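You operate a simulated robot arm through the tools that you are given. There is no shell and no other tool. Be economical: measure what you need, move in short steps, check, and stop when the job is done.

The job below is to be done with a simulated two-armed robot. You get a single attempt, and the scene is never put back.

## Task
Take the white filter that says "Coarse" from the high shelf over the bench and put it on top of the flat blue tin. Then take the square red chocolate and leave it on the middle shelf of the low black shelves. Then stack the jar that says "Caramel" from the steel top of the low black shelves on top of the jar labelled "Mint". Keep to this order. Set down upright: white filter.

Only the result counts: the job must be done as asked and must still hold three seconds after the hand-in. Knocking over, shifting, dropping, spilling or breaking anything else fails it.

## Robot
Two 7-joint arms with fingered hands on one trunk, on a base that drives. Base frame: it is fixed to the floor where the robot stands at the start and does not move with it; the origin is under the middle of the robot, x ahead of it, y to its left, z up; the surface under the hand at the start is at about z = 0.88. Lengths are in m, angles in degrees, forces in N, time in s.
The left shoulder is at the start at [0.058, 0.185, 1.192], the right one opposite. With the tool pointing down near the work surface each hand reaches from about 0.1 to 0.82 m from the robot's upright axis, wherever it stands, measured 20 degrees to its own side. Places, roughly: flat blue tin [0.5, -3.25, 1]; jar [0.75, -2.5, 1]; middle shelf of the low black shelves [0.6, -2.2, 0.5]; square red chocolate [0.75, -2, 1]. Payload 4 kg a hand.
Tool frame (each hand has its own): the origin (TCP) lies between the finger pads and is the grasp point; the fingertips stand 0.026 m ahead of it; z points along the fingers, y is the line along which they close. Largest opening 0.132 m; the body of the gripper starts 0.073 m behind the TCP. The gripper is a hand of 3 fingers: y runs from the thumb to the fingers, the wrist lies at [0, 0, -0.224] in the tool frame, and closing takes about 1.5 s.
Orientation is told as [roll, pitch, yaw] about the base's x, y, z axes, in that order, counted from this pose: with the fingers straight down and closing along the base's y, the tool's x points along the base's -x, its y along +y and its z along -z.

## Interface
- The arms move only by the tool nudge_tool. It takes "left_rows", "right_rows" or both (then of equal length, played together; a hand with none holds still); each is text: rows parted by semicolons, each of 7 numbers parted by spaces: the shift along the base's x, y, z in m, then the turn, a rotation vector about the base's x, y, z in degrees, then the finger opening in m, from 0 to 0.132. In form: tx ty tz wx wy wz grip; .... A call has 1 to 8 rows; each row shifts and turns the commanded pose from where the row before left it. A row lasts 0.2 s, in which the tool goes at most 0.05 m and 8.6 degrees; a call with a longer step from one row to the next is refused whole, and so is a gripper value outside its range. Where a pose cannot be reached the arm comes as near as it can. A force on the tool above 40 N (or 10 N above the force at the start of the call, whichever is more), or a blocked arm, ends the call early, and 0.2 s more pass. The fingers move at their own pace (about 0.072 m/s each) and stop on an object; they squeeze with about 21 N. The grip force told is the motor's: it shows also when the fingers shut on nothing. Time passes only in rows, and 0.2 s behind the last, so rows that do not move let the fingers close. The reply holds the time, the measured pose of the TCP, the force on the tool along the base axes, the opening and the grip force, in the units named above and with some noise, with the torque about the TCP (base axes, N m) and any sound that the robot's microphone picked up, and new pictures: "pictures" is both (left out), scene, wrist or none (wrist: the cameras of the hands that moved).
- Cameras (640 x 400 px; columns grow to the right, rows downward): "scene" is now at [0.1674, -0.0024, 1.4658]; the picture's right is [0.17, -0.98, -0.02], its down [0.03, 0.03, -1.00] and it looks along [0.98, 0.17, 0.04] (base axes); focal length 218 px, centre (320, 200). "left" rides on the left gripper at [-0.062, 0.003, -0.092] in its tool frame; the picture's right is [-0.05, -1.00, 0.00], its down [0.83, -0.04, -0.56] and it looks along [0.55, -0.03, 0.83] (tool axes); focal length 230 px, centre (320, 200). "right" rides on the right gripper at [0.062, 0.003, -0.092] in its tool frame; the picture's right is [-0.05, 1.00, 0.00], its down [-0.83, -0.04, -0.55] and it looks along [-0.55, -0.03, 0.83] (tool axes); focal length 230 px, centre (320, 200). There is no depth. A picture from a camera that has moved, and an enlarged one, comes with that camera's place and axes in the base frame and with its lens. The place of the scene camera against the robot may be out by one fixed shift of up to 0.025 m in any direction.
- raise_lower(by): slides the trunk up (or, below 0, down) by that many m; the arms and the scene camera ride with it, the base frame stays. It gives what a move gives, with no picture.
- steer(legs): drives the robot by 1 to 6 legs, each [ahead, left, turn to the left] in m, m and degrees, along the robot's own axes; the way and the turn of a leg run together, so that a leg with both is an arc; at most 1.5 m and 180 degrees a leg. The arms and the cameras ride along, it lands a little off, and it stops where it bumps. It gives what a move gives, and a new picture of the scene camera.
- grasp_type(shape, hand): the hand has 3 fingers and takes this shape, open, in about a second: jaw (thumb against the fingers, like two jaws); tri (thumb and two fingers); tip (a fingertip pinch); poke (one finger out to press); point (the index stretched); flat (the hand flat); cup (the hand cupped); fist (a fist). The gripper value then closes the fingers along that shape, each until it touches; the sizes above hold for jaw. It gives what a move gives, with no picture.
- turn_head(pan, tilt): turns the head with the scene camera to pan (to the left, within 86 degrees either way) and tilt (down, from -29 to 69), counted from straight ahead of the robot. It gives what a move gives, and a new picture of the scene camera.
- close_up(camera, box): a new picture of the part [left, top, right, bottom] of that camera's present view, enlarged. No time passes.
- hand_in(): hands the job in; it is judged then, once.

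Go step by step. Nothing tells you exact positions but the pictures and the camera data: compare them with the known pose of the tool, close in by small moves and look again before you grip or let go. The budget is 165 turns and 260 pictures, counting those below and the enlarged ones. Unless the task says otherwise, let go and move clear before handing in, and close with one line.

The tools are called by a JSON object that holds its "name" and its "arguments". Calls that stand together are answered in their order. nudge_tool: Moves the arms, as the interface text tells. Its arguments: {"type":"object","properties":{"left_rows":{"type":"string"},"right_rows":{"type":"string"},"pictures":{"type":"string","enum":["both","scene","wrist","none"]}},"required":[]} The other tools are called the same way: raise_lower (by) slides the trunk up or down; grasp_type (shape, hand) gives the hand a shape; steer (legs) drives the base; turn_head (pan, tilt) turns the head that bears the scene camera; close_up (camera, box) takes an enlarged picture of a part of a camera's view; hand_in () hands the job in.

At the start:

```text
clock: 0.0
left_eef_pos: [0.6162, 0.2844, 1.1489]
left_tool_rot: [0.0, 0.0, 0.0]
left_ft_force: [-0.3, -1.0, 0.5]
left_moment: [0.0, 0.01, 0.0]
left_opening: 0.1318
left_grip_force: 0.0
left_shape: jaw
right_eef_pos: [0.6311, -0.1604, 1.1496]
right_tool_rot: [0.0, -0.1, 0.1]
right_ft_force: [0.0, -0.6, 0.7]
right_moment: [0.0, -0.01, -0.03]
right_opening: 0.1318
right_grip_force: 0.1
right_shape: jaw
trunk travel left (down, up): [-0.225, 0.237]
robot x, y, heading: [-0.0013, 0.0042, 0.0]
head pan, tilt: [9.9, -10.4]
```

scene: 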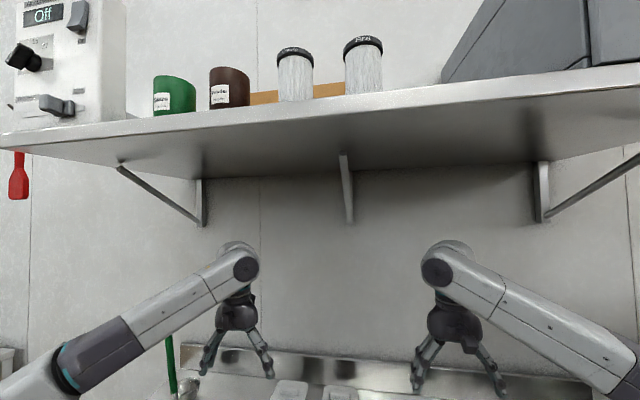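
right: 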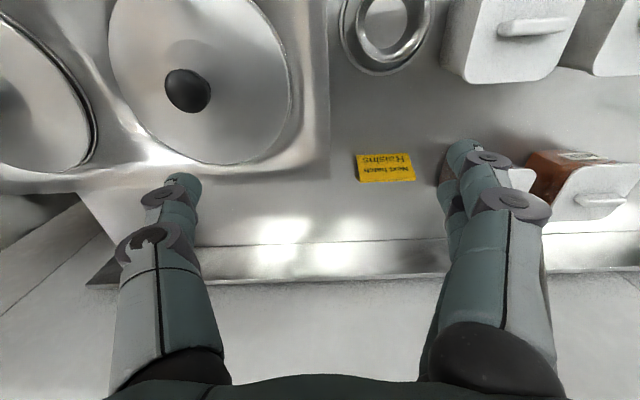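
left: 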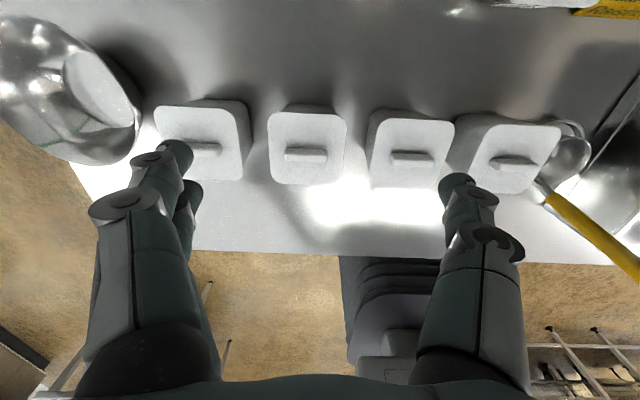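

I see the high shelf with green and brown canisters and two white cylinders with black lids, plus some labels. I'll enlarge that part to find "Coarse".

{"name": "close_up", "arguments": {"camera": "scene", "box": [140, 20, 400, 130]}}

{"name": "turn_head", "arguments": {"pan": -30, "tilt": -5}}

```text
2.46 times, centred on (270, 75) of scene
camera zoom: at [0.1674, -0.0024, 1.4658], right [0.17, -0.98, -0.02], down [0.03, 0.03, -1.0], along [0.98, 0.17, 0.04], focal length 538 px, centre (443, 508)
```

zoom: 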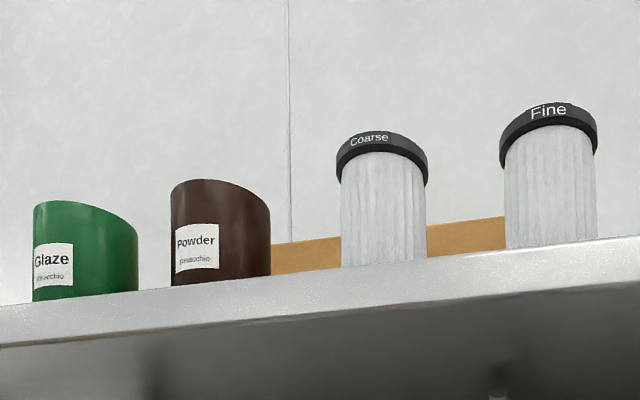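

```text
clock: 1.1
left_eef_pos: [0.6142, 0.2839, 1.1496]
left_tool_rot: [0.0, 0.0, 0.0]
left_ft_force: [0.5, -1.0, 0.3]
left_moment: [0.01, -0.02, -0.02]
left_opening: 0.1319
left_grip_force: 0.0
left_shape: jaw
right_eef_pos: [0.6312, -0.1596, 1.1504]
right_tool_rot: [0.1, 0.0, 0.0]
right_ft_force: [0.1, -0.2, 0.4]
right_moment: [0.0, 0.02, -0.01]
right_opening: 0.1318
right_grip_force: 0.1
right_shape: jaw
trunk travel left (down, up): [-0.225, 0.237]
robot x, y, heading: [-0.0013, 0.0011, -0.1]
head pan, tilt: [-30.0, -5.0]
camera scene: at [0.1593, -0.0606, 1.4588], right [-0.49, -0.87, 0.07], down [-0.07, -0.04, -1.0], along [0.87, -0.5, -0.04], focal length 218 px, centre (320, 200)
```

scene: 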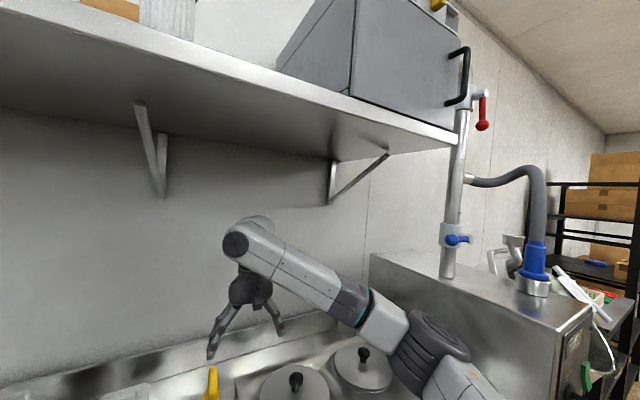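

"Coarse" is the left of the two white cylinders. I'll raise the trunk and look again at the shelf to triangulate.

{"name": "raise_lower", "arguments": {"by": 0.235}}

{"name": "turn_head", "arguments": {"pan": 10, "tilt": 0}}

```text
clock: 3.5
left_eef_pos: [0.5983, 0.2885, 1.3489]
left_tool_rot: [1.0, 3.4, 0.3]
left_ft_force: [0.4, -1.0, 0.2]
left_moment: [0.0, -0.01, 0.02]
left_opening: 0.1321
left_grip_force: 0.1
left_shape: jaw
right_eef_pos: [0.6164, -0.1637, 1.3471]
right_tool_rot: [-1.0, 3.2, -0.3]
right_ft_force: [-0.1, -0.6, -0.4]
right_moment: [0.0, -0.02, -0.01]
right_opening: 0.1319
right_grip_force: 0.1
right_shape: jaw
trunk travel left (down, up): [-0.46, 0.002]
robot x, y, heading: [-0.0029, 0.0005, -0.1]
head pan, tilt: [-30.0, -5.0]
```

```text
clock: 4.6
left_eef_pos: [0.5992, 0.2878, 1.3471]
left_tool_rot: [1.0, 3.5, 0.1]
left_ft_force: [0.6, 0.3, -0.7]
left_moment: [0.01, -0.03, -0.02]
left_opening: 0.1319
left_grip_force: 0.1
left_shape: jaw
right_eef_pos: [0.6162, -0.163, 1.3472]
right_tool_rot: [-1.0, 3.2, -0.3]
right_ft_force: [-0.5, -0.3, 0.3]
right_moment: [-0.01, 0.05, 0.01]
right_opening: 0.1317
right_grip_force: 0.0
right_shape: jaw
trunk travel left (down, up): [-0.46, 0.002]
robot x, y, heading: [0.0012, 0.0027, -0.1]
head pan, tilt: [10.0, 0.0]
camera scene: at [0.0701, -0.0009, 1.7058], right [0.17, -0.98, 0.0], down [0.01, 0.0, -1.0], along [0.98, 0.17, 0.01], focal length 218 px, centre (320, 200)
```

scene: 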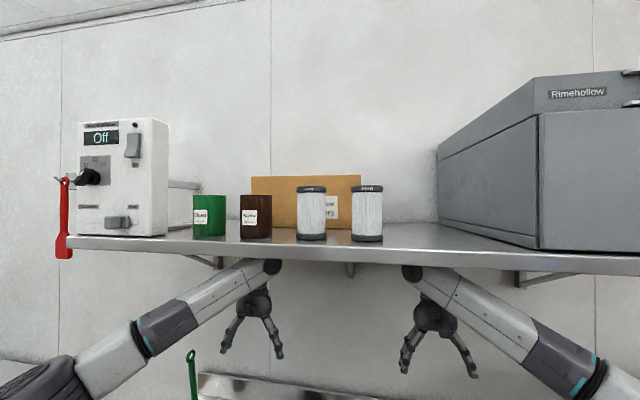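

From the two views I place Coarse at about (0.555, 0.097), standing from z 1.63 to 1.745. The wrists look to be pressing on the shelf's underside, so I'll lower a bit and back away before raising the arm.

{"name": "raise_lower", "arguments": {"by": -0.15}}

{"name": "steer", "arguments": {"legs": [[-0.45, 0, 0]]}}

{"name": "raise_lower", "arguments": {"by": 0.15}}

{"name": "turn_head", "arguments": {"pan": 9, "tilt": 0}}

```text
clock: 6.3
left_eef_pos: [0.614, 0.2851, 1.2357]
left_tool_rot: [0.0, 0.0, 0.0]
left_ft_force: [0.7, -0.2, -0.4]
left_moment: [0.03, -0.04, 0.02]
left_opening: 0.132
left_grip_force: 0.0
left_shape: jaw
right_eef_pos: [0.6298, -0.1605, 1.2353]
right_tool_rot: [0.0, 0.0, 0.0]
right_ft_force: [0.4, -0.4, -0.1]
right_moment: [-0.01, 0.02, -0.01]
right_opening: 0.1319
right_grip_force: 0.0
right_shape: jaw
trunk travel left (down, up): [-0.31, 0.152]
robot x, y, heading: [-0.0024, 0.0022, 0.0]
head pan, tilt: [10.0, 0.0]
```

```text
clock: 9.1
left_eef_pos: [0.1614, 0.2803, 1.2342]
left_tool_rot: [0.0, 0.1, -0.4]
left_ft_force: [-0.2, 0.1, 0.1]
left_moment: [0.01, -0.01, 0.01]
left_opening: 0.1319
left_grip_force: 0.2
left_shape: jaw
right_eef_pos: [0.1752, -0.1632, 1.2341]
right_tool_rot: [0.0, 0.1, -0.3]
right_ft_force: [-0.4, -1.2, 0.2]
right_moment: [-0.02, 0.0, 0.0]
right_opening: 0.1321
right_grip_force: 0.0
right_shape: jaw
trunk travel left (down, up): [-0.31, 0.152]
robot x, y, heading: [-0.4529, 0.0031, -0.4]
head pan, tilt: [10.0, 0.0]
camera scene: at [-0.3339, -0.0005, 1.5476], right [0.17, -0.99, -0.01], down [-0.06, 0.0, -1.0], along [0.98, 0.17, -0.06], focal length 218 px, centre (320, 200)
```

scene: 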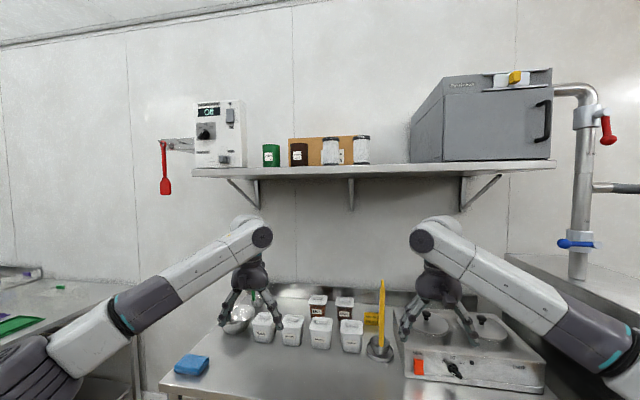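

```text
clock: 10.8
left_eef_pos: [0.1609, 0.2825, 1.3842]
left_tool_rot: [0.0, 0.1, -0.4]
left_ft_force: [0.2, -1.0, -1.0]
left_moment: [-0.02, -0.02, -0.01]
left_opening: 0.132
left_grip_force: 0.0
left_shape: jaw
right_eef_pos: [0.174, -0.1631, 1.3847]
right_tool_rot: [0.0, 0.1, -0.5]
right_ft_force: [-0.7, 0.3, 0.1]
right_moment: [-0.01, -0.04, 0.01]
right_opening: 0.1318
right_grip_force: 0.0
right_shape: jaw
trunk travel left (down, up): [-0.46, 0.002]
robot x, y, heading: [-0.4546, 0.0014, -0.4]
head pan, tilt: [10.0, 0.0]
```

```text
clock: 11.4
left_eef_pos: [0.1616, 0.2812, 1.3845]
left_tool_rot: [0.0, 0.0, -0.5]
left_ft_force: [-0.5, -0.3, 0.5]
left_moment: [0.0, -0.01, 0.03]
left_opening: 0.1318
left_grip_force: 0.0
left_shape: jaw
right_eef_pos: [0.1747, -0.1626, 1.384]
right_tool_rot: [0.0, 0.0, -0.4]
right_ft_force: [0.2, -0.4, 0.5]
right_moment: [0.0, 0.01, -0.02]
right_opening: 0.1317
right_grip_force: 0.0
right_shape: jaw
trunk travel left (down, up): [-0.46, 0.002]
robot x, y, heading: [-0.4524, -0.0017, -0.4]
head pan, tilt: [9.0, 0.0]
camera scene: at [-0.3721, -0.0018, 1.7056], right [0.15, -0.99, 0.0], down [0.0, 0.0, -1.0], along [0.99, 0.15, 0.0], focal length 218 px, centre (320, 200)
```

scene: 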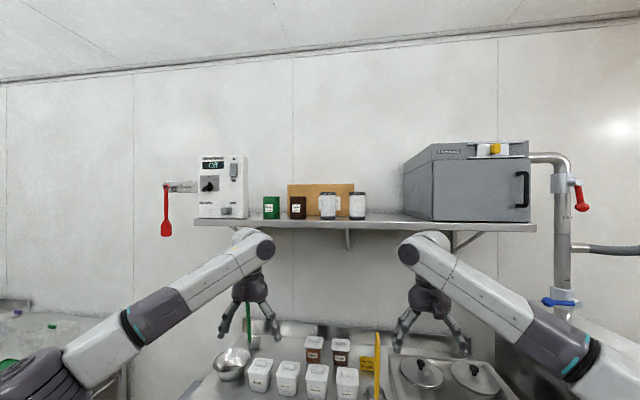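

The arms are clear of the shelf now. I'll rotate the left hand to point forward and raise it level with the filter.

{"name": "nudge_tool", "arguments": {"left_rows": "0 -0.0165 0.028 0 -8.2 0 0.132;0 -0.0165 0.028 0 -8.2 0 0.132;0 -0.0165 0.028 0 -8.2 0 0.132;0 -0.0165 0.028 0 -8.2 0 0.132;0 -0.0165 0.028 0 -8.2 0 0.132;0 -0.0165 0.028 0 -8.2 0 0.132;0 -0.0165 0.028 0 -8.2 0 0.132;0 -0.0165 0.028 0 -8.2 0 0.132", "pictures": "none"}}

{"name": "nudge_tool", "arguments": {"left_rows": "0 -0.0165 0.028 0 -8.2 0 0.132;0 -0.0165 0.028 0 -8.2 0 0.132;0 -0.0165 0.026 0 -8 0 0.1;0 0 0 0 0 0 0.1", "pictures": "both"}}

```text
clock: 13.2
left_eef_pos: [0.159, 0.1477, 1.6102]
left_tool_rot: [1.0, -65.7, -1.1]
left_ft_force: [-0.3, 0.0, 0.3]
left_moment: [-0.01, -0.01, -0.03]
left_opening: 0.1322
left_grip_force: 0.1
left_shape: jaw
right_eef_pos: [0.1746, -0.1634, 1.3846]
right_tool_rot: [0.1, 0.0, -0.3]
right_ft_force: [0.1, -0.8, 0.4]
right_moment: [0.0, 0.04, 0.01]
right_opening: 0.1319
right_grip_force: 0.1
right_shape: jaw
trunk travel left (down, up): [-0.46, 0.002]
robot x, y, heading: [-0.4565, 0.002, -0.4]
head pan, tilt: [9.0, 0.0]
```

```text
clock: 14.2
left_eef_pos: [0.1604, 0.1025, 1.6919]
left_tool_rot: [97.8, -89.6, -97.6]
left_ft_force: [0.2, -0.5, 0.3]
left_moment: [-0.01, 0.01, 0.02]
left_opening: 0.1004
left_grip_force: 0.0
left_shape: jaw
right_eef_pos: [0.1745, -0.1624, 1.3847]
right_tool_rot: [0.0, 0.0, -0.4]
right_ft_force: [-1.0, -0.2, -0.1]
right_moment: [-0.04, -0.02, -0.03]
right_opening: 0.132
right_grip_force: 0.1
right_shape: jaw
trunk travel left (down, up): [-0.46, 0.002]
robot x, y, heading: [-0.457, 0.0022, -0.4]
head pan, tilt: [9.0, 0.0]
camera scene: at [-0.3722, -0.0011, 1.7056], right [0.15, -0.99, 0.0], down [0.0, 0.0, -1.0], along [0.99, 0.15, 0.0], focal length 218 px, centre (320, 200)
camera left: at [0.0679, 0.1051, 1.753], right [0.0, -1.0, 0.04], down [-0.55, -0.04, -0.83], along [0.83, -0.02, -0.55], focal length 230 px, centre (320, 200)
```

scene: 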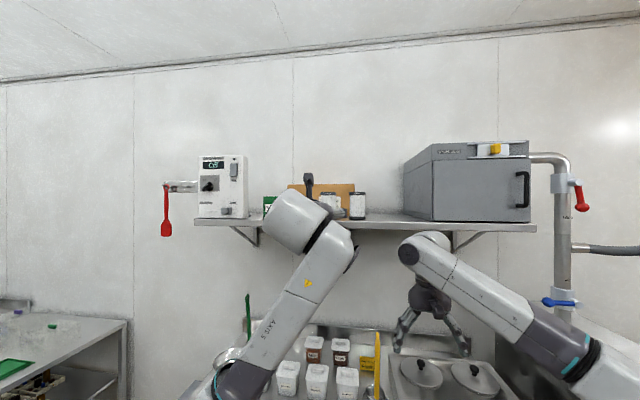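
left: 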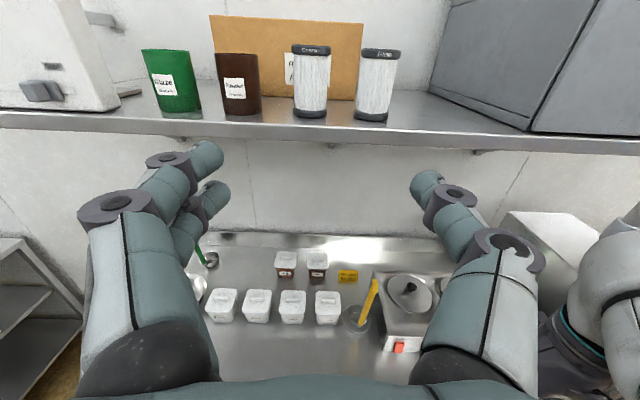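

The wrist view puts the filter at y≈0.12, base z≈1.643. I'll drive forward with the hand ahead and remeasure the depth.

{"name": "steer", "arguments": {"legs": [[0.2, 0, 0.4]]}}

{"name": "nudge_tool", "arguments": {"left_rows": "0 0.02 0 0 0 0 0.1;0 0 0 0 0 0 0.1", "pictures": "wrist"}}

```text
clock: 15.8
left_eef_pos: [0.3575, 0.1014, 1.6925]
left_tool_rot: [117.0, -89.5, -116.8]
left_ft_force: [-0.4, 0.0, 0.1]
left_moment: [0.03, 0.01, 0.06]
left_opening: 0.1004
left_grip_force: 0.0
left_shape: jaw
right_eef_pos: [0.3736, -0.1613, 1.3868]
right_tool_rot: [0.0, -0.1, -0.2]
right_ft_force: [-0.2, -0.4, -0.4]
right_moment: [0.0, -0.05, 0.0]
right_opening: 0.132
right_grip_force: 0.0
right_shape: jaw
trunk travel left (down, up): [-0.46, 0.002]
robot x, y, heading: [-0.2485, 0.0037, -0.1]
head pan, tilt: [9.0, 0.0]
camera scene: at [-0.1753, -0.0027, 1.706], right [0.15, -0.99, 0.0], down [0.0, 0.0, -1.0], along [0.99, 0.15, 0.0], focal length 218 px, centre (320, 200)
```

scene: 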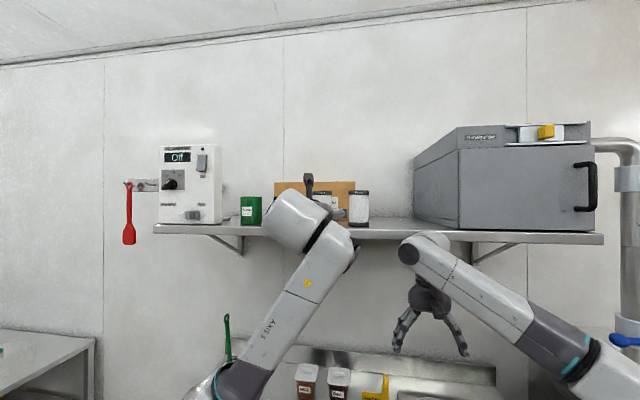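

```text
clock: 16.4
left_eef_pos: [0.3594, 0.1207, 1.694]
left_tool_rot: [106.2, -89.5, -105.8]
left_ft_force: [0.0, 0.0, 0.5]
left_moment: [0.0, 0.02, 0.03]
left_opening: 0.1004
left_grip_force: 0.0
left_shape: jaw
right_eef_pos: [0.3754, -0.161, 1.3862]
right_tool_rot: [0.0, -0.1, -0.2]
right_ft_force: [-0.5, -0.5, 0.5]
right_moment: [0.01, -0.03, -0.04]
right_opening: 0.1318
right_grip_force: 0.1
right_shape: jaw
trunk travel left (down, up): [-0.46, 0.002]
robot x, y, heading: [-0.2519, 0.0035, -0.1]
head pan, tilt: [9.0, 0.0]
camera left: at [0.2669, 0.1254, 1.7555], right [0.0, -1.0, 0.04], down [-0.55, -0.04, -0.83], along [0.83, -0.02, -0.55], focal length 230 px, centre (320, 200)
```

left: 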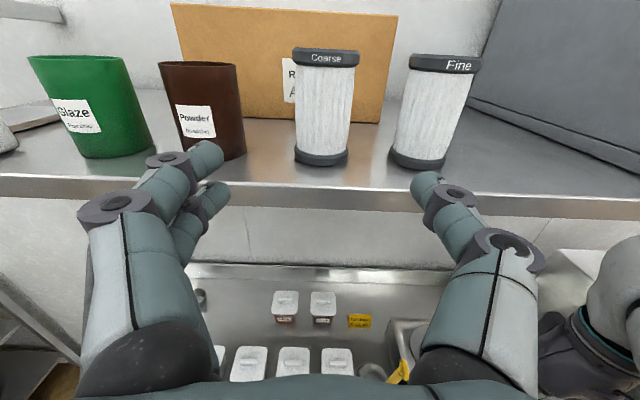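

The filter's centre is about (0.523, 0.122), z 1.65–1.755, diameter about 0.057. I'll move in part way and check.

{"name": "nudge_tool", "arguments": {"left_rows": "0.025 0.0005 0.003 0 0 0 0.1;0.025 0.0005 0.003 0 0 0 0.1;0.025 0 0.003 0 0 0 0.1;0.025 0 0.001 0 0 0 0.1;0 0 0 0 0 0 0.1", "pictures": "both"}}

```text
clock: 17.6
left_eef_pos: [0.4622, 0.1209, 1.6994]
left_tool_rot: [92.9, -89.6, -92.7]
left_ft_force: [-0.7, 0.1, 0.3]
left_moment: [-0.02, 0.0, 0.0]
left_opening: 0.1002
left_grip_force: 0.0
left_shape: jaw
right_eef_pos: [0.3783, -0.162, 1.3851]
right_tool_rot: [0.0, 0.1, -0.2]
right_ft_force: [-1.2, -0.2, 0.0]
right_moment: [0.01, 0.06, -0.03]
right_opening: 0.1319
right_grip_force: 0.1
right_shape: jaw
trunk travel left (down, up): [-0.46, 0.002]
robot x, y, heading: [-0.2548, 0.0042, -0.0]
head pan, tilt: [9.0, 0.0]
camera scene: at [-0.1697, -0.0029, 1.7057], right [0.15, -0.99, 0.0], down [0.0, 0.0, -1.0], along [0.99, 0.15, 0.0], focal length 218 px, centre (320, 200)
camera left: at [0.37, 0.1256, 1.7618], right [0.0, -1.0, 0.04], down [-0.55, -0.04, -0.83], along [0.83, -0.02, -0.55], focal length 230 px, centre (320, 200)
```

scene: 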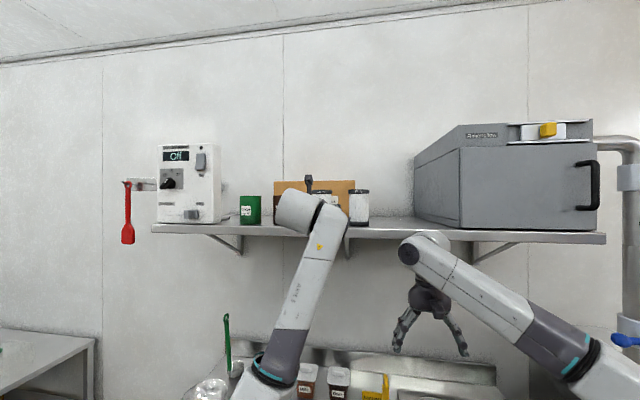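
left: 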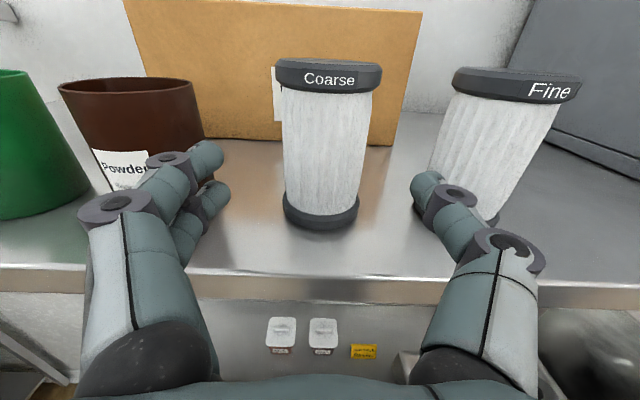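

Alignment is good and the neighbours are clear. I'll advance to straddle the filter and close.

{"name": "nudge_tool", "arguments": {"left_rows": "0.021 0 0.0005 0 0 0 0.1;0.021 0 0.0005 0 0 0 0.1;0.021 0 0 0 0 0 0.1;0.018 0 0 0 0 0 0.1;0 0 0 0 0 0 0.1", "pictures": "wrist"}}

```text
clock: 18.9
left_eef_pos: [0.5443, 0.1224, 1.7024]
left_tool_rot: [91.7, -89.6, -91.5]
left_ft_force: [0.9, 0.0, -0.5]
left_moment: [-0.01, -0.04, 0.01]
left_opening: 0.1003
left_grip_force: 0.0
left_shape: jaw
right_eef_pos: [0.3784, -0.1618, 1.3843]
right_tool_rot: [0.0, 0.0, -0.2]
right_ft_force: [-0.3, -0.4, -0.3]
right_moment: [-0.01, 0.0, 0.04]
right_opening: 0.1319
right_grip_force: 0.1
right_shape: jaw
trunk travel left (down, up): [-0.46, 0.002]
robot x, y, heading: [-0.2501, 0.0009, -0.5]
head pan, tilt: [9.0, 0.0]
camera left: at [0.4522, 0.1263, 1.7638], right [0.0, -1.0, 0.04], down [-0.55, -0.04, -0.83], along [0.83, -0.02, -0.55], focal length 230 px, centre (320, 200)
```

left: 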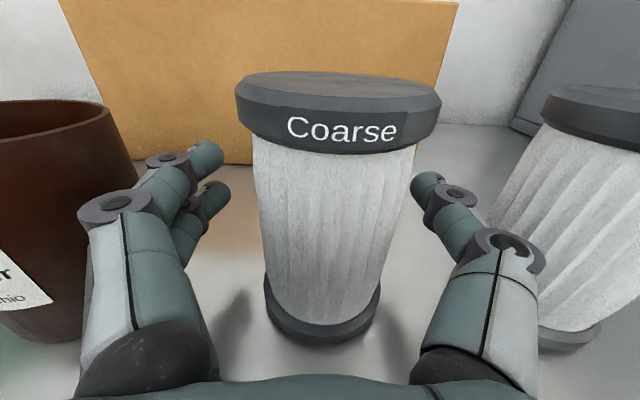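

The fingers straddle the filter; closing now.

{"name": "nudge_tool", "arguments": {"left_rows": "0 0 0 0 0 0 0.04;0 0 0 0 0 0 0.04;0 0 0 0 0 0 0.04;0 0 0 0 0 0 0.04;0 0 0 0 0 0 0.03;0 0 0 0 0 0 0.03", "pictures": "wrist"}}

```text
clock: 20.2
left_eef_pos: [0.5445, 0.1224, 1.702]
left_tool_rot: [88.5, -89.6, -88.5]
left_ft_force: [-0.1, 0.0, -0.2]
left_moment: [0.03, -0.03, 0.01]
left_opening: 0.0484
left_grip_force: 21.1
left_shape: jaw
right_eef_pos: [0.3782, -0.1611, 1.3844]
right_tool_rot: [0.0, 0.0, -0.2]
right_ft_force: [-0.1, -0.2, 0.2]
right_moment: [0.01, 0.01, 0.03]
right_opening: 0.1321
right_grip_force: 0.0
right_shape: jaw
trunk travel left (down, up): [-0.46, 0.002]
robot x, y, heading: [-0.2556, -0.0, -0.1]
head pan, tilt: [9.0, 0.0]
camera left: at [0.4521, 0.1265, 1.7637], right [0.0, -1.0, 0.04], down [-0.56, -0.04, -0.83], along [0.83, -0.02, -0.55], focal length 230 px, centre (320, 200)
```

left: 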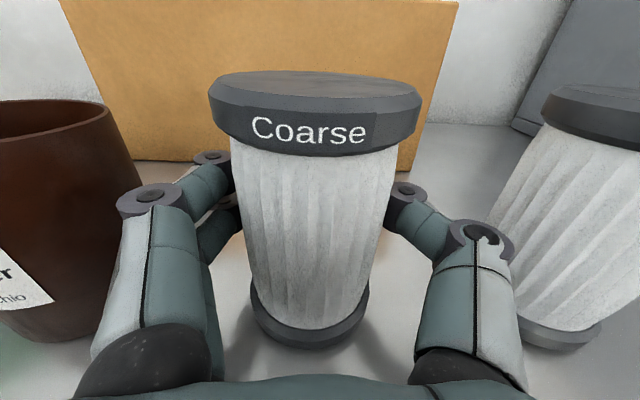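

The grip reads 21 N at 0.048. I'll lift and check that it comes up.

{"name": "nudge_tool", "arguments": {"left_rows": "0 0 0.015 0 0 0 0.03;0 0 0.015 0 0 0 0.03;0 0 0.01 0 0 0 0.03;0 0 0 0 0 0 0.03", "pictures": "wrist"}}

```text
clock: 21.2
left_eef_pos: [0.5431, 0.1228, 1.7415]
left_tool_rot: [85.4, -89.6, -85.2]
left_ft_force: [-0.3, -0.5, -1.0]
left_moment: [0.03, -0.01, 0.0]
left_opening: 0.0483
left_grip_force: 21.1
left_shape: jaw
right_eef_pos: [0.3792, -0.1617, 1.3849]
right_tool_rot: [0.0, 0.0, -0.3]
right_ft_force: [0.9, 0.9, 0.3]
right_moment: [0.0, -0.01, -0.02]
right_opening: 0.1319
right_grip_force: 0.0
right_shape: jaw
trunk travel left (down, up): [-0.46, 0.002]
robot x, y, heading: [-0.2518, 0.0004, -0.2]
head pan, tilt: [9.0, 0.0]
camera left: at [0.4524, 0.1263, 1.8042], right [0.0, -1.0, 0.04], down [-0.56, -0.04, -0.83], along [0.83, -0.02, -0.56], focal length 230 px, centre (320, 200)
```

left: 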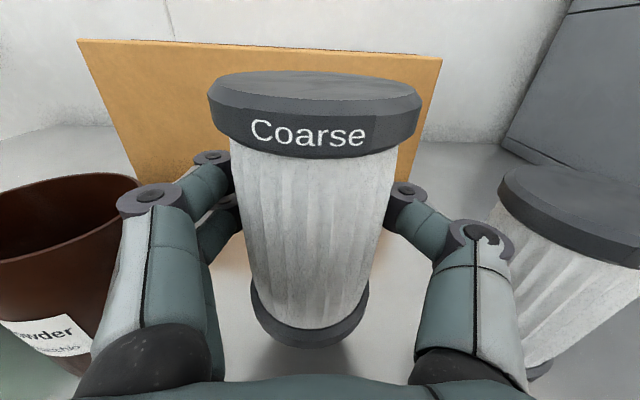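

It's lifted. I'll back away from the shelf and look toward the right where the tin and low shelves are.

{"name": "steer", "arguments": {"legs": [[-0.5, 0, 0]]}}

{"name": "turn_head", "arguments": {"pan": -60, "tilt": 15}}

```text
clock: 24.2
left_eef_pos: [0.0533, 0.1281, 1.7404]
left_tool_rot: [71.8, -89.6, -71.2]
left_ft_force: [0.8, 0.0, -1.2]
left_moment: [0.01, 0.02, -0.02]
left_opening: 0.048
left_grip_force: 20.8
left_shape: jaw
right_eef_pos: [-0.1112, -0.1556, 1.3835]
right_tool_rot: [-0.2, 0.2, 0.5]
right_ft_force: [-0.4, -1.2, 0.5]
right_moment: [0.0, 0.01, -0.01]
right_opening: 0.1319
right_grip_force: 0.1
right_shape: jaw
trunk travel left (down, up): [-0.46, 0.002]
robot x, y, heading: [-0.7428, -0.0018, 0.5]
head pan, tilt: [9.0, 0.0]
camera scene: at [-0.6581, -0.0026, 1.7054], right [0.16, -0.99, 0.0], down [0.0, 0.0, -1.0], along [0.99, 0.16, 0.0], focal length 218 px, centre (320, 200)
```

scene: 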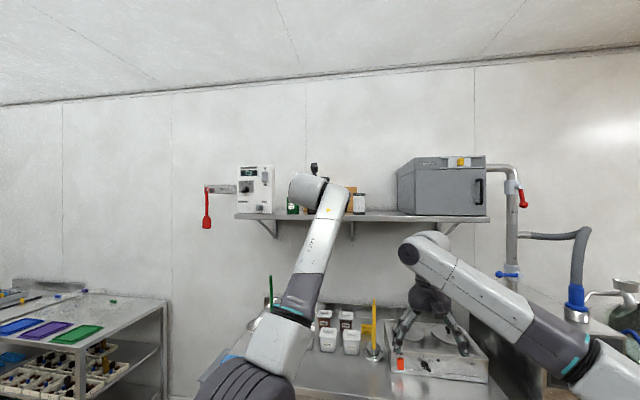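

```text
clock: 25.6
left_eef_pos: [0.0517, 0.1295, 1.7432]
left_tool_rot: [85.4, -89.6, -84.6]
left_ft_force: [0.3, -0.2, -1.2]
left_moment: [0.01, -0.01, 0.04]
left_opening: 0.0481
left_grip_force: 21.0
left_shape: jaw
right_eef_pos: [-0.113, -0.1564, 1.3857]
right_tool_rot: [0.0, 0.1, 0.3]
right_ft_force: [0.6, 0.2, -0.3]
right_moment: [-0.02, -0.02, -0.02]
right_opening: 0.1321
right_grip_force: 0.1
right_shape: jaw
trunk travel left (down, up): [-0.46, 0.002]
robot x, y, heading: [-0.7483, -0.0011, 0.5]
head pan, tilt: [-60.0, 15.0]
camera scene: at [-0.7026, -0.0978, 1.6815], right [-0.86, -0.51, 0.0], down [-0.13, 0.22, -0.97], along [0.49, -0.83, -0.26], focal length 218 px, centre (320, 200)
```

scene: 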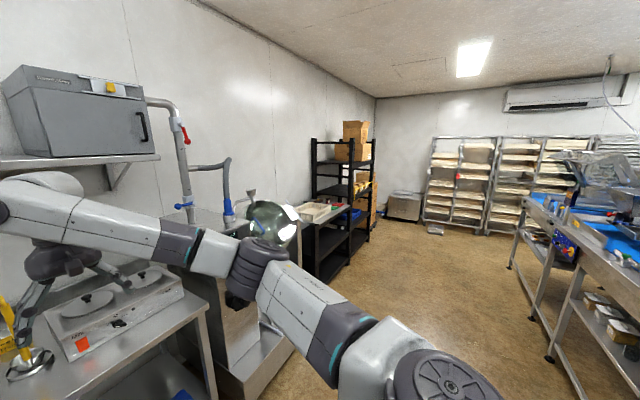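

The low black shelves and a tall black rack stand along the wall to the right; the aisle is clear. I'll strafe right in front of them.

{"name": "steer", "arguments": {"legs": [[0, -1.2, 0], [0, -1.0, 0]]}}

{"name": "turn_head", "arguments": {"pan": -20, "tilt": 20}}

```text
clock: 36.7
left_eef_pos: [0.0277, -2.1728, 1.7429]
left_tool_rot: [83.3, -89.7, -86.0]
left_ft_force: [0.0, 0.6, -0.6]
left_moment: [0.0, -0.06, 0.0]
left_opening: 0.0486
left_grip_force: 20.9
left_shape: jaw
right_eef_pos: [-0.1541, -2.4469, 1.3843]
right_tool_rot: [0.0, 0.0, -3.3]
right_ft_force: [1.1, 0.6, -0.3]
right_moment: [0.0, -0.01, 0.0]
right_opening: 0.1317
right_grip_force: 0.0
right_shape: jaw
trunk travel left (down, up): [-0.46, 0.002]
robot x, y, heading: [-0.7731, -2.2556, -3.0]
head pan, tilt: [-60.0, 15.0]
camera scene: at [-0.7383, -2.3528, 1.6816], right [-0.89, -0.45, 0.0], down [-0.12, 0.23, -0.97], along [0.44, -0.86, -0.26], focal length 218 px, centre (320, 200)
```

scene: 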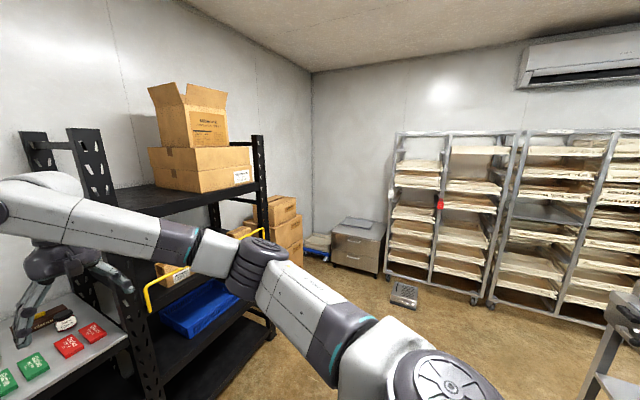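

```text
clock: 37.8
left_eef_pos: [0.0267, -2.1733, 1.7417]
left_tool_rot: [83.8, -89.6, -86.7]
left_ft_force: [0.0, 1.0, -1.2]
left_moment: [0.01, -0.04, 0.04]
left_opening: 0.0483
left_grip_force: 21.2
left_shape: jaw
right_eef_pos: [-0.1531, -2.4489, 1.3846]
right_tool_rot: [0.1, 0.0, -3.2]
right_ft_force: [-0.4, -0.2, 0.2]
right_moment: [0.0, 0.01, -0.01]
right_opening: 0.1319
right_grip_force: 0.0
right_shape: jaw
trunk travel left (down, up): [-0.46, 0.002]
robot x, y, heading: [-0.776, -2.2531, -3.2]
head pan, tilt: [-20.0, 20.0]
camera scene: at [-0.6949, -2.3072, 1.6733], right [-0.39, -0.92, 0.0], down [-0.31, 0.13, -0.94], along [0.86, -0.37, -0.34], focal length 218 px, centre (320, 200)
```

scene: 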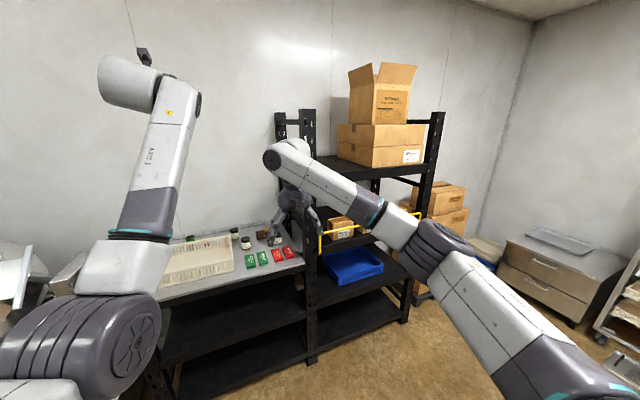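

The right arm blocks the view of the tall rack; I'll zoom there and on the low shelf's top.

{"name": "close_up", "arguments": {"camera": "scene", "box": [290, 160, 450, 310]}}

{"name": "close_up", "arguments": {"camera": "scene", "box": [160, 190, 320, 290]}}

```text
2.67 times, centred on (370, 235) of scene
camera zoom: at [-0.6949, -2.3072, 1.6733], right [-0.39, -0.92, 0.0], down [-0.31, 0.13, -0.94], along [0.86, -0.37, -0.34], focal length 583 px, centre (187, 107)
```

zoom: 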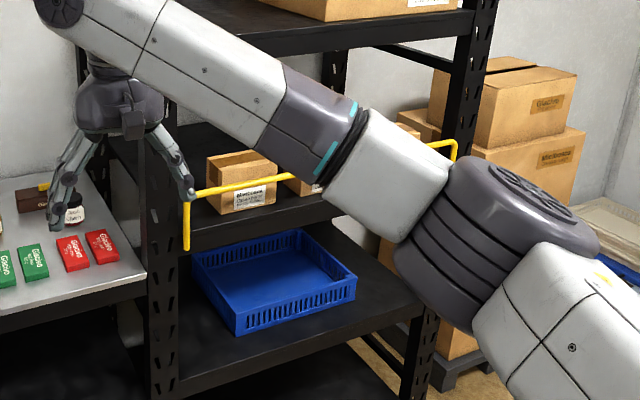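

```text
4.00 times, centred on (240, 240) of scene
camera zoom: at [-0.6949, -2.3072, 1.6733], right [-0.39, -0.92, 0.0], down [-0.31, 0.13, -0.94], along [0.86, -0.37, -0.34], focal length 874 px, centre (640, 40)
```

zoom: 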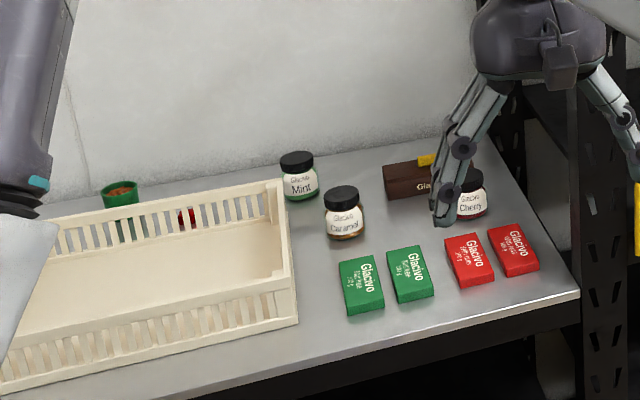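

The square red one seems to be behind the white basket near y≈-2; Mint and Caramel jars are visible. Now I'll go further right to find the blue tin in the tall rack.

{"name": "steer", "arguments": {"legs": [[0, -1.0, 3]]}}

{"name": "raise_lower", "arguments": {"by": -0.3}}

{"name": "turn_head", "arguments": {"pan": 0, "tilt": 15}}

```text
clock: 43.0
left_eef_pos: [-0.0117, -3.1585, 1.7413]
left_tool_rot: [82.6, -89.6, -83.0]
left_ft_force: [0.4, 0.3, -1.6]
left_moment: [-0.01, -0.03, 0.01]
left_opening: 0.0481
left_grip_force: 21.2
left_shape: jaw
right_eef_pos: [-0.1812, -3.4409, 1.385]
right_tool_rot: [0.0, 0.0, -0.8]
right_ft_force: [0.4, 1.5, 0.3]
right_moment: [0.02, 0.0, 0.02]
right_opening: 0.1324
right_grip_force: 0.0
right_shape: jaw
trunk travel left (down, up): [-0.46, 0.002]
robot x, y, heading: [-0.8111, -3.2771, -0.7]
head pan, tilt: [-20.0, 20.0]
camera scene: at [-0.7291, -3.3221, 1.6734], right [-0.36, -0.93, 0.0], down [-0.32, 0.12, -0.94], along [0.88, -0.33, -0.34], focal length 218 px, centre (320, 200)
```

scene: 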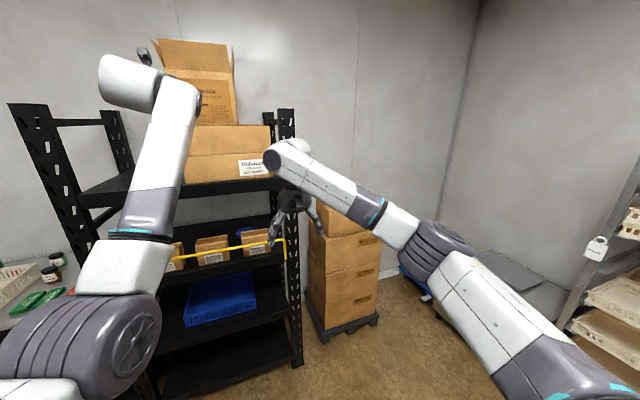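

```text
clock: 46.0
left_eef_pos: [-0.0142, -3.1607, 1.4439]
left_tool_rot: [91.4, -89.6, -91.8]
left_ft_force: [0.7, -0.3, -0.8]
left_moment: [0.01, -0.03, -0.02]
left_opening: 0.0481
left_grip_force: 20.7
left_shape: jaw
right_eef_pos: [-0.1821, -3.4414, 1.0857]
right_tool_rot: [0.1, 0.0, -0.8]
right_ft_force: [0.4, 1.4, 0.3]
right_moment: [0.01, -0.03, 0.03]
right_opening: 0.1317
right_grip_force: 0.0
right_shape: jaw
trunk travel left (down, up): [-0.16, 0.302]
robot x, y, heading: [-0.8116, -3.2754, -0.8]
head pan, tilt: [-20.0, 20.0]
```

```text
clock: 46.9
left_eef_pos: [-0.0116, -3.1605, 1.4408]
left_tool_rot: [80.5, -89.5, -80.9]
left_ft_force: [-0.1, 0.6, -1.3]
left_moment: [0.01, 0.03, 0.02]
left_opening: 0.0481
left_grip_force: 21.3
left_shape: jaw
right_eef_pos: [-0.182, -3.4404, 1.0854]
right_tool_rot: [0.0, 0.0, -0.8]
right_ft_force: [0.9, 0.3, -0.2]
right_moment: [-0.04, -0.01, -0.02]
right_opening: 0.132
right_grip_force: 0.1
right_shape: jaw
trunk travel left (down, up): [-0.16, 0.302]
robot x, y, heading: [-0.8128, -3.2707, -0.6]
head pan, tilt: [0.0, 15.0]
camera scene: at [-0.588, -3.2936, 1.3401], right [-0.01, -1.0, 0.0], down [-0.47, 0.01, -0.88], along [0.88, -0.01, -0.48], focal length 218 px, centre (320, 200)
```

scene: 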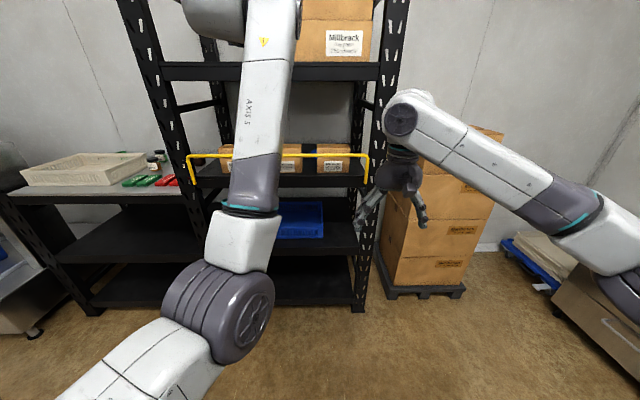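

There's a yellow rail at the front of the tall rack's middle shelf, small boxes behind it, and something blue. Zooming.

{"name": "close_up", "arguments": {"camera": "scene", "box": [170, 70, 400, 250]}}

```text
2.22 times, centred on (285, 160) of scene
camera zoom: at [-0.588, -3.2936, 1.3401], right [-0.01, -1.0, 0.0], down [-0.47, 0.01, -0.88], along [0.88, -0.01, -0.48], focal length 486 px, centre (398, 289)
```

zoom: 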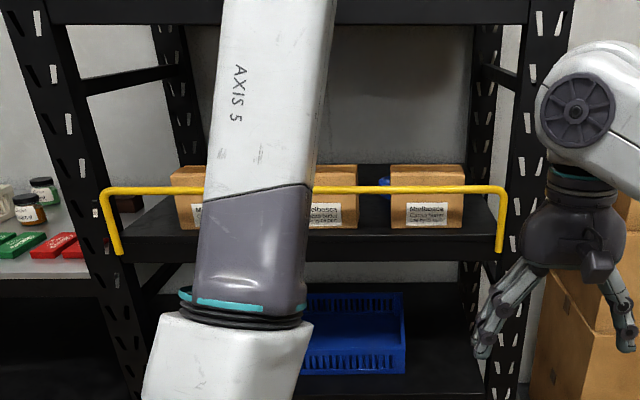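

The blue item peeks out behind the front boxes near y≈-3.27. I'll raise the trunk to look over the boxes.

{"name": "raise_lower", "arguments": {"by": 0.3}}

{"name": "turn_head", "arguments": {"pan": 0, "tilt": 25}}

{"name": "close_up", "arguments": {"camera": "scene", "box": [220, 120, 420, 245]}}

```text
clock: 49.9
left_eef_pos: [-0.014, -3.1603, 1.7415]
left_tool_rot: [80.6, -89.6, -81.1]
left_ft_force: [-0.1, 0.3, -1.4]
left_moment: [-0.02, -0.05, 0.04]
left_opening: 0.0478
left_grip_force: 21.0
left_shape: jaw
right_eef_pos: [-0.1819, -3.4424, 1.3861]
right_tool_rot: [0.1, 0.0, -0.8]
right_ft_force: [0.1, 0.6, 0.2]
right_moment: [0.01, 0.0, 0.02]
right_opening: 0.1317
right_grip_force: 0.0
right_shape: jaw
trunk travel left (down, up): [-0.46, 0.002]
robot x, y, heading: [-0.8115, -3.276, -0.9]
head pan, tilt: [0.0, 15.0]
```

```text
clock: 50.6
left_eef_pos: [-0.0117, -3.1597, 1.7421]
left_tool_rot: [83.0, -89.6, -83.3]
left_ft_force: [0.0, -0.7, -1.6]
left_moment: [0.0, -0.04, -0.02]
left_opening: 0.0479
left_grip_force: 21.1
left_shape: jaw
right_eef_pos: [-0.1826, -3.4424, 1.3842]
right_tool_rot: [0.0, 0.0, -0.8]
right_ft_force: [-0.4, 0.0, -0.2]
right_moment: [0.0, 0.0, -0.01]
right_opening: 0.1317
right_grip_force: 0.1
right_shape: jaw
trunk travel left (down, up): [-0.46, 0.002]
robot x, y, heading: [-0.8097, -3.2739, -0.8]
head pan, tilt: [0.0, 25.0]
camera scene: at [-0.7239, -3.2916, 1.6653], right [-0.01, -1.0, 0.0], down [-0.42, 0.01, -0.91], along [0.91, -0.01, -0.42], focal length 218 px, centre (320, 200)
```

scene: 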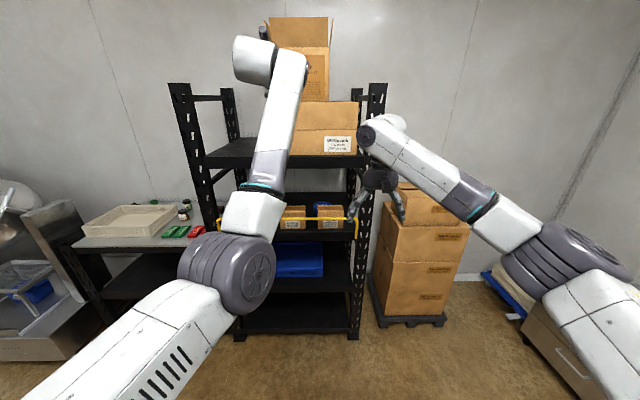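

```text
3.20 times, centred on (320, 182) of scene
camera zoom: at [-0.7239, -3.2916, 1.6653], right [-0.01, -1.0, 0.0], down [-0.42, 0.01, -0.91], along [0.91, -0.01, -0.42], focal length 699 px, centre (320, 256)
```

zoom: 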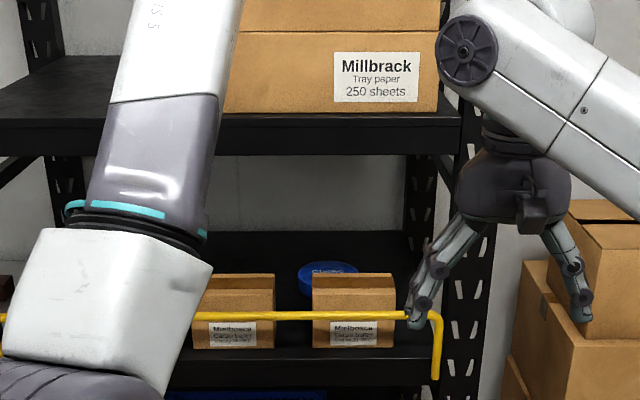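

The tin is round, flat and blue, behind the right-most boxes at y≈-3.3. I'll lower the trunk and use the right wrist camera, tilted forward, to measure it.

{"name": "raise_lower", "arguments": {"by": -0.3}}

{"name": "nudge_tool", "arguments": {"right_rows": "0.03 0.02 0.025 0 -8 0 0.132;0.03 0.02 0.025 0 -8 0 0.132;0.03 0.02 0.025 0 -8 0 0.132;0.03 0.02 0.025 0 -8 0 0.132;0.03 0.02 0.025 0 -8 0 0.132;0 0 0 0 0 0 0.132", "pictures": "wrist"}}

```text
clock: 53.6
left_eef_pos: [-0.0137, -3.16, 1.4424]
left_tool_rot: [91.3, -89.6, -91.7]
left_ft_force: [-0.7, 0.6, -0.7]
left_moment: [-0.03, 0.0, 0.0]
left_opening: 0.0481
left_grip_force: 21.1
left_shape: jaw
right_eef_pos: [-0.181, -3.4422, 1.0858]
right_tool_rot: [0.0, 0.0, -0.8]
right_ft_force: [0.3, 0.6, -0.7]
right_moment: [0.0, 0.0, 0.0]
right_opening: 0.1321
right_grip_force: 0.0
right_shape: jaw
trunk travel left (down, up): [-0.16, 0.302]
robot x, y, heading: [-0.8118, -3.2756, -0.9]
head pan, tilt: [0.0, 25.0]
```

```text
clock: 55.0
left_eef_pos: [-0.0121, -3.1612, 1.4426]
left_tool_rot: [82.2, -89.6, -82.6]
left_ft_force: [0.2, 0.6, -0.6]
left_moment: [0.01, 0.0, -0.02]
left_opening: 0.0478
left_grip_force: 21.5
left_shape: jaw
right_eef_pos: [-0.0292, -3.342, 1.2081]
right_tool_rot: [0.7, -40.1, -1.1]
right_ft_force: [-0.3, 0.3, 0.0]
right_moment: [0.03, 0.01, 0.02]
right_opening: 0.1319
right_grip_force: 0.0
right_shape: jaw
trunk travel left (down, up): [-0.16, 0.302]
robot x, y, heading: [-0.8095, -3.2733, -0.8]
head pan, tilt: [0.0, 25.0]
camera right: at [-0.1369, -3.3368, 1.2389], right [0.05, 1.0, 0.04], down [0.28, -0.06, 0.96], along [0.96, -0.04, -0.28], focal length 230 px, centre (320, 200)
```

right: 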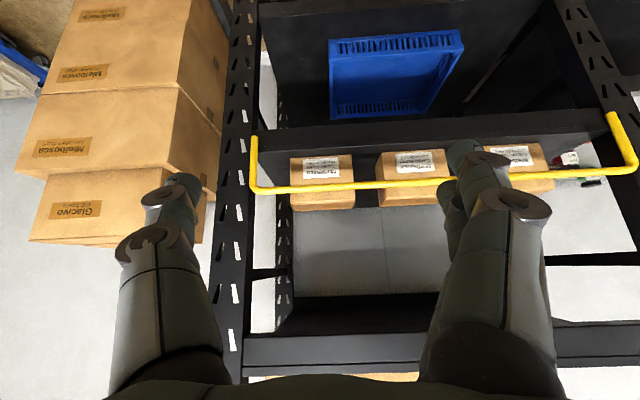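

The view is upside down and a bit low. I'll raise and move closer to see over the boxes.

{"name": "nudge_tool", "arguments": {"right_rows": "0.03 0 0.03 0 0 0 0.132;0.03 0 0.03 0 0 0 0.132;0.03 0 0.03 0 4 0 0.132;0.03 0 0.03 0 4 0 0.132;0 0 0 0 0 0 0.132", "pictures": "wrist"}}

```text
clock: 56.2
left_eef_pos: [-0.0133, -3.1594, 1.4412]
left_tool_rot: [81.1, -89.6, -81.4]
left_ft_force: [-0.2, -0.3, -1.0]
left_moment: [0.0, -0.03, -0.02]
left_opening: 0.0478
left_grip_force: 21.1
left_shape: jaw
right_eef_pos: [0.0201, -3.3336, 1.2778]
right_tool_rot: [0.6, -38.0, -1.0]
right_ft_force: [0.3, 0.9, -0.6]
right_moment: [0.04, 0.0, -0.05]
right_opening: 0.132
right_grip_force: 0.1
right_shape: jaw
right hand out of reach, approached as far as the arm can: row 3, 4
trunk travel left (down, up): [-0.16, 0.302]
robot x, y, heading: [-0.8106, -3.2722, -0.9]
head pan, tilt: [0.0, 25.0]
camera right: at [-0.0868, -3.329, 1.3136], right [0.05, 1.0, 0.04], down [0.31, -0.06, 0.95], along [0.95, -0.04, -0.31], focal length 230 px, centre (320, 200)
```

right: 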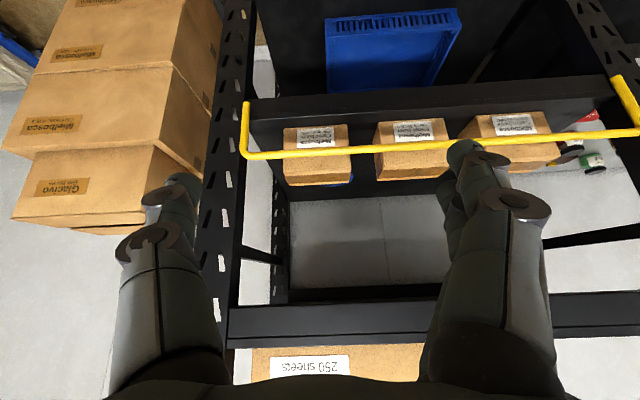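

The right arm is at its reach limit. I'll lower the left hand (with the filter) to rail-clearing height and drive closer.

{"name": "nudge_tool", "arguments": {"left_rows": "-0.02 0.02 -0.04 0 0 0 0.03;-0.02 0.02 -0.04 0 0 0 0.03;-0.02 0.01 -0.04 0 0 0 0.03;-0.02 0 -0.04 0 0 0 0.03;0 0 -0.04 0 0 0 0.03;0 0 -0.03 0 0 0 0.03;0 0 0 0 0 0 0.03", "pictures": "none"}}

{"name": "steer", "arguments": {"legs": [[0.22, 0, 0.8]]}}

{"name": "nudge_tool", "arguments": {"right_rows": "0 0 0.01 0 0 0 0.132;0 0 0 0 0 0 0.132", "pictures": "wrist"}}

```text
clock: 57.8
left_eef_pos: [-0.0907, -3.0954, 1.2212]
left_tool_rot: [123.8, -88.1, -122.7]
left_ft_force: [0.1, 0.9, -0.5]
left_moment: [-0.05, 0.02, 0.03]
left_opening: 0.0478
left_grip_force: 21.0
left_shape: jaw
right_eef_pos: [0.0193, -3.3339, 1.2787]
right_tool_rot: [0.6, -38.0, -1.1]
right_ft_force: [-0.1, -0.5, -0.7]
right_moment: [0.05, 0.0, -0.01]
right_opening: 0.1317
right_grip_force: 0.0
right_shape: jaw
trunk travel left (down, up): [-0.16, 0.302]
robot x, y, heading: [-0.8118, -3.2701, -1.0]
head pan, tilt: [0.0, 25.0]
```

```text
clock: 59.5
left_eef_pos: [0.1235, -3.0918, 1.2144]
left_tool_rot: [104.0, -88.0, -102.5]
left_ft_force: [0.8, 0.5, -1.5]
left_moment: [-0.02, 0.01, -0.02]
left_opening: 0.0477
left_grip_force: 20.7
left_shape: jaw
right_eef_pos: [0.2391, -3.3247, 1.2785]
right_tool_rot: [0.6, -38.0, -0.3]
right_ft_force: [1.0, -0.5, -0.4]
right_moment: [-0.03, -0.01, 0.03]
right_opening: 0.132
right_grip_force: 0.0
right_shape: jaw
trunk travel left (down, up): [-0.16, 0.302]
robot x, y, heading: [-0.5956, -3.2736, -0.1]
head pan, tilt: [0.0, 25.0]
camera scene: at [-0.3752, -3.292, 1.3248], right [0.0, -1.0, 0.0], down [-0.62, 0.0, -0.78], along [0.78, 0.0, -0.62], focal length 218 px, centre (320, 200)
```

scene: 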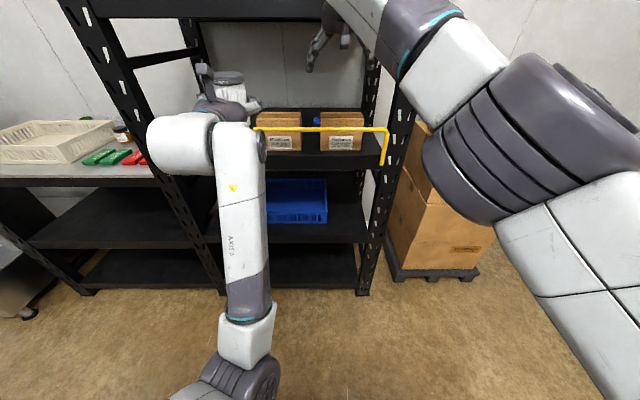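

```text
clock: 60.0
left_eef_pos: [0.1246, -3.0892, 1.2146]
left_tool_rot: [103.1, -87.8, -101.3]
left_ft_force: [-0.3, 0.1, -1.4]
left_moment: [-0.02, -0.01, 0.02]
left_opening: 0.0476
left_grip_force: 21.3
left_shape: jaw
right_eef_pos: [0.2404, -3.3248, 1.2776]
right_tool_rot: [0.6, -38.0, -0.3]
right_ft_force: [0.4, 1.1, -0.1]
right_moment: [-0.02, -0.02, 0.0]
right_opening: 0.1319
right_grip_force: 0.0
right_shape: jaw
right hand out of reach, approached as far as the arm can: row 1
trunk travel left (down, up): [-0.16, 0.302]
robot x, y, heading: [-0.5954, -3.2766, -0.2]
head pan, tilt: [0.0, 25.0]
camera right: at [0.1321, -3.3205, 1.3133], right [0.04, 1.0, 0.04], down [0.31, -0.05, 0.95], along [0.95, -0.02, -0.31], focal length 230 px, centre (320, 200)
```

right: 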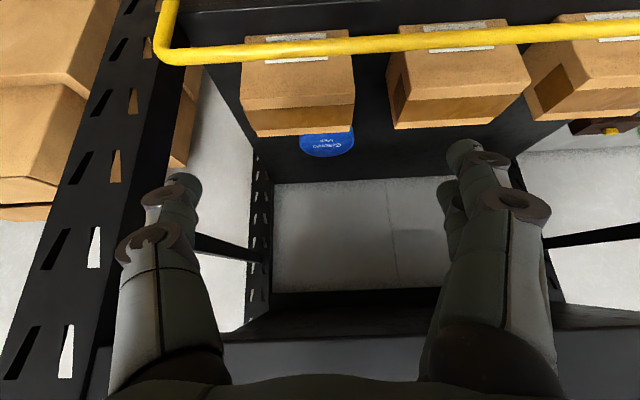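

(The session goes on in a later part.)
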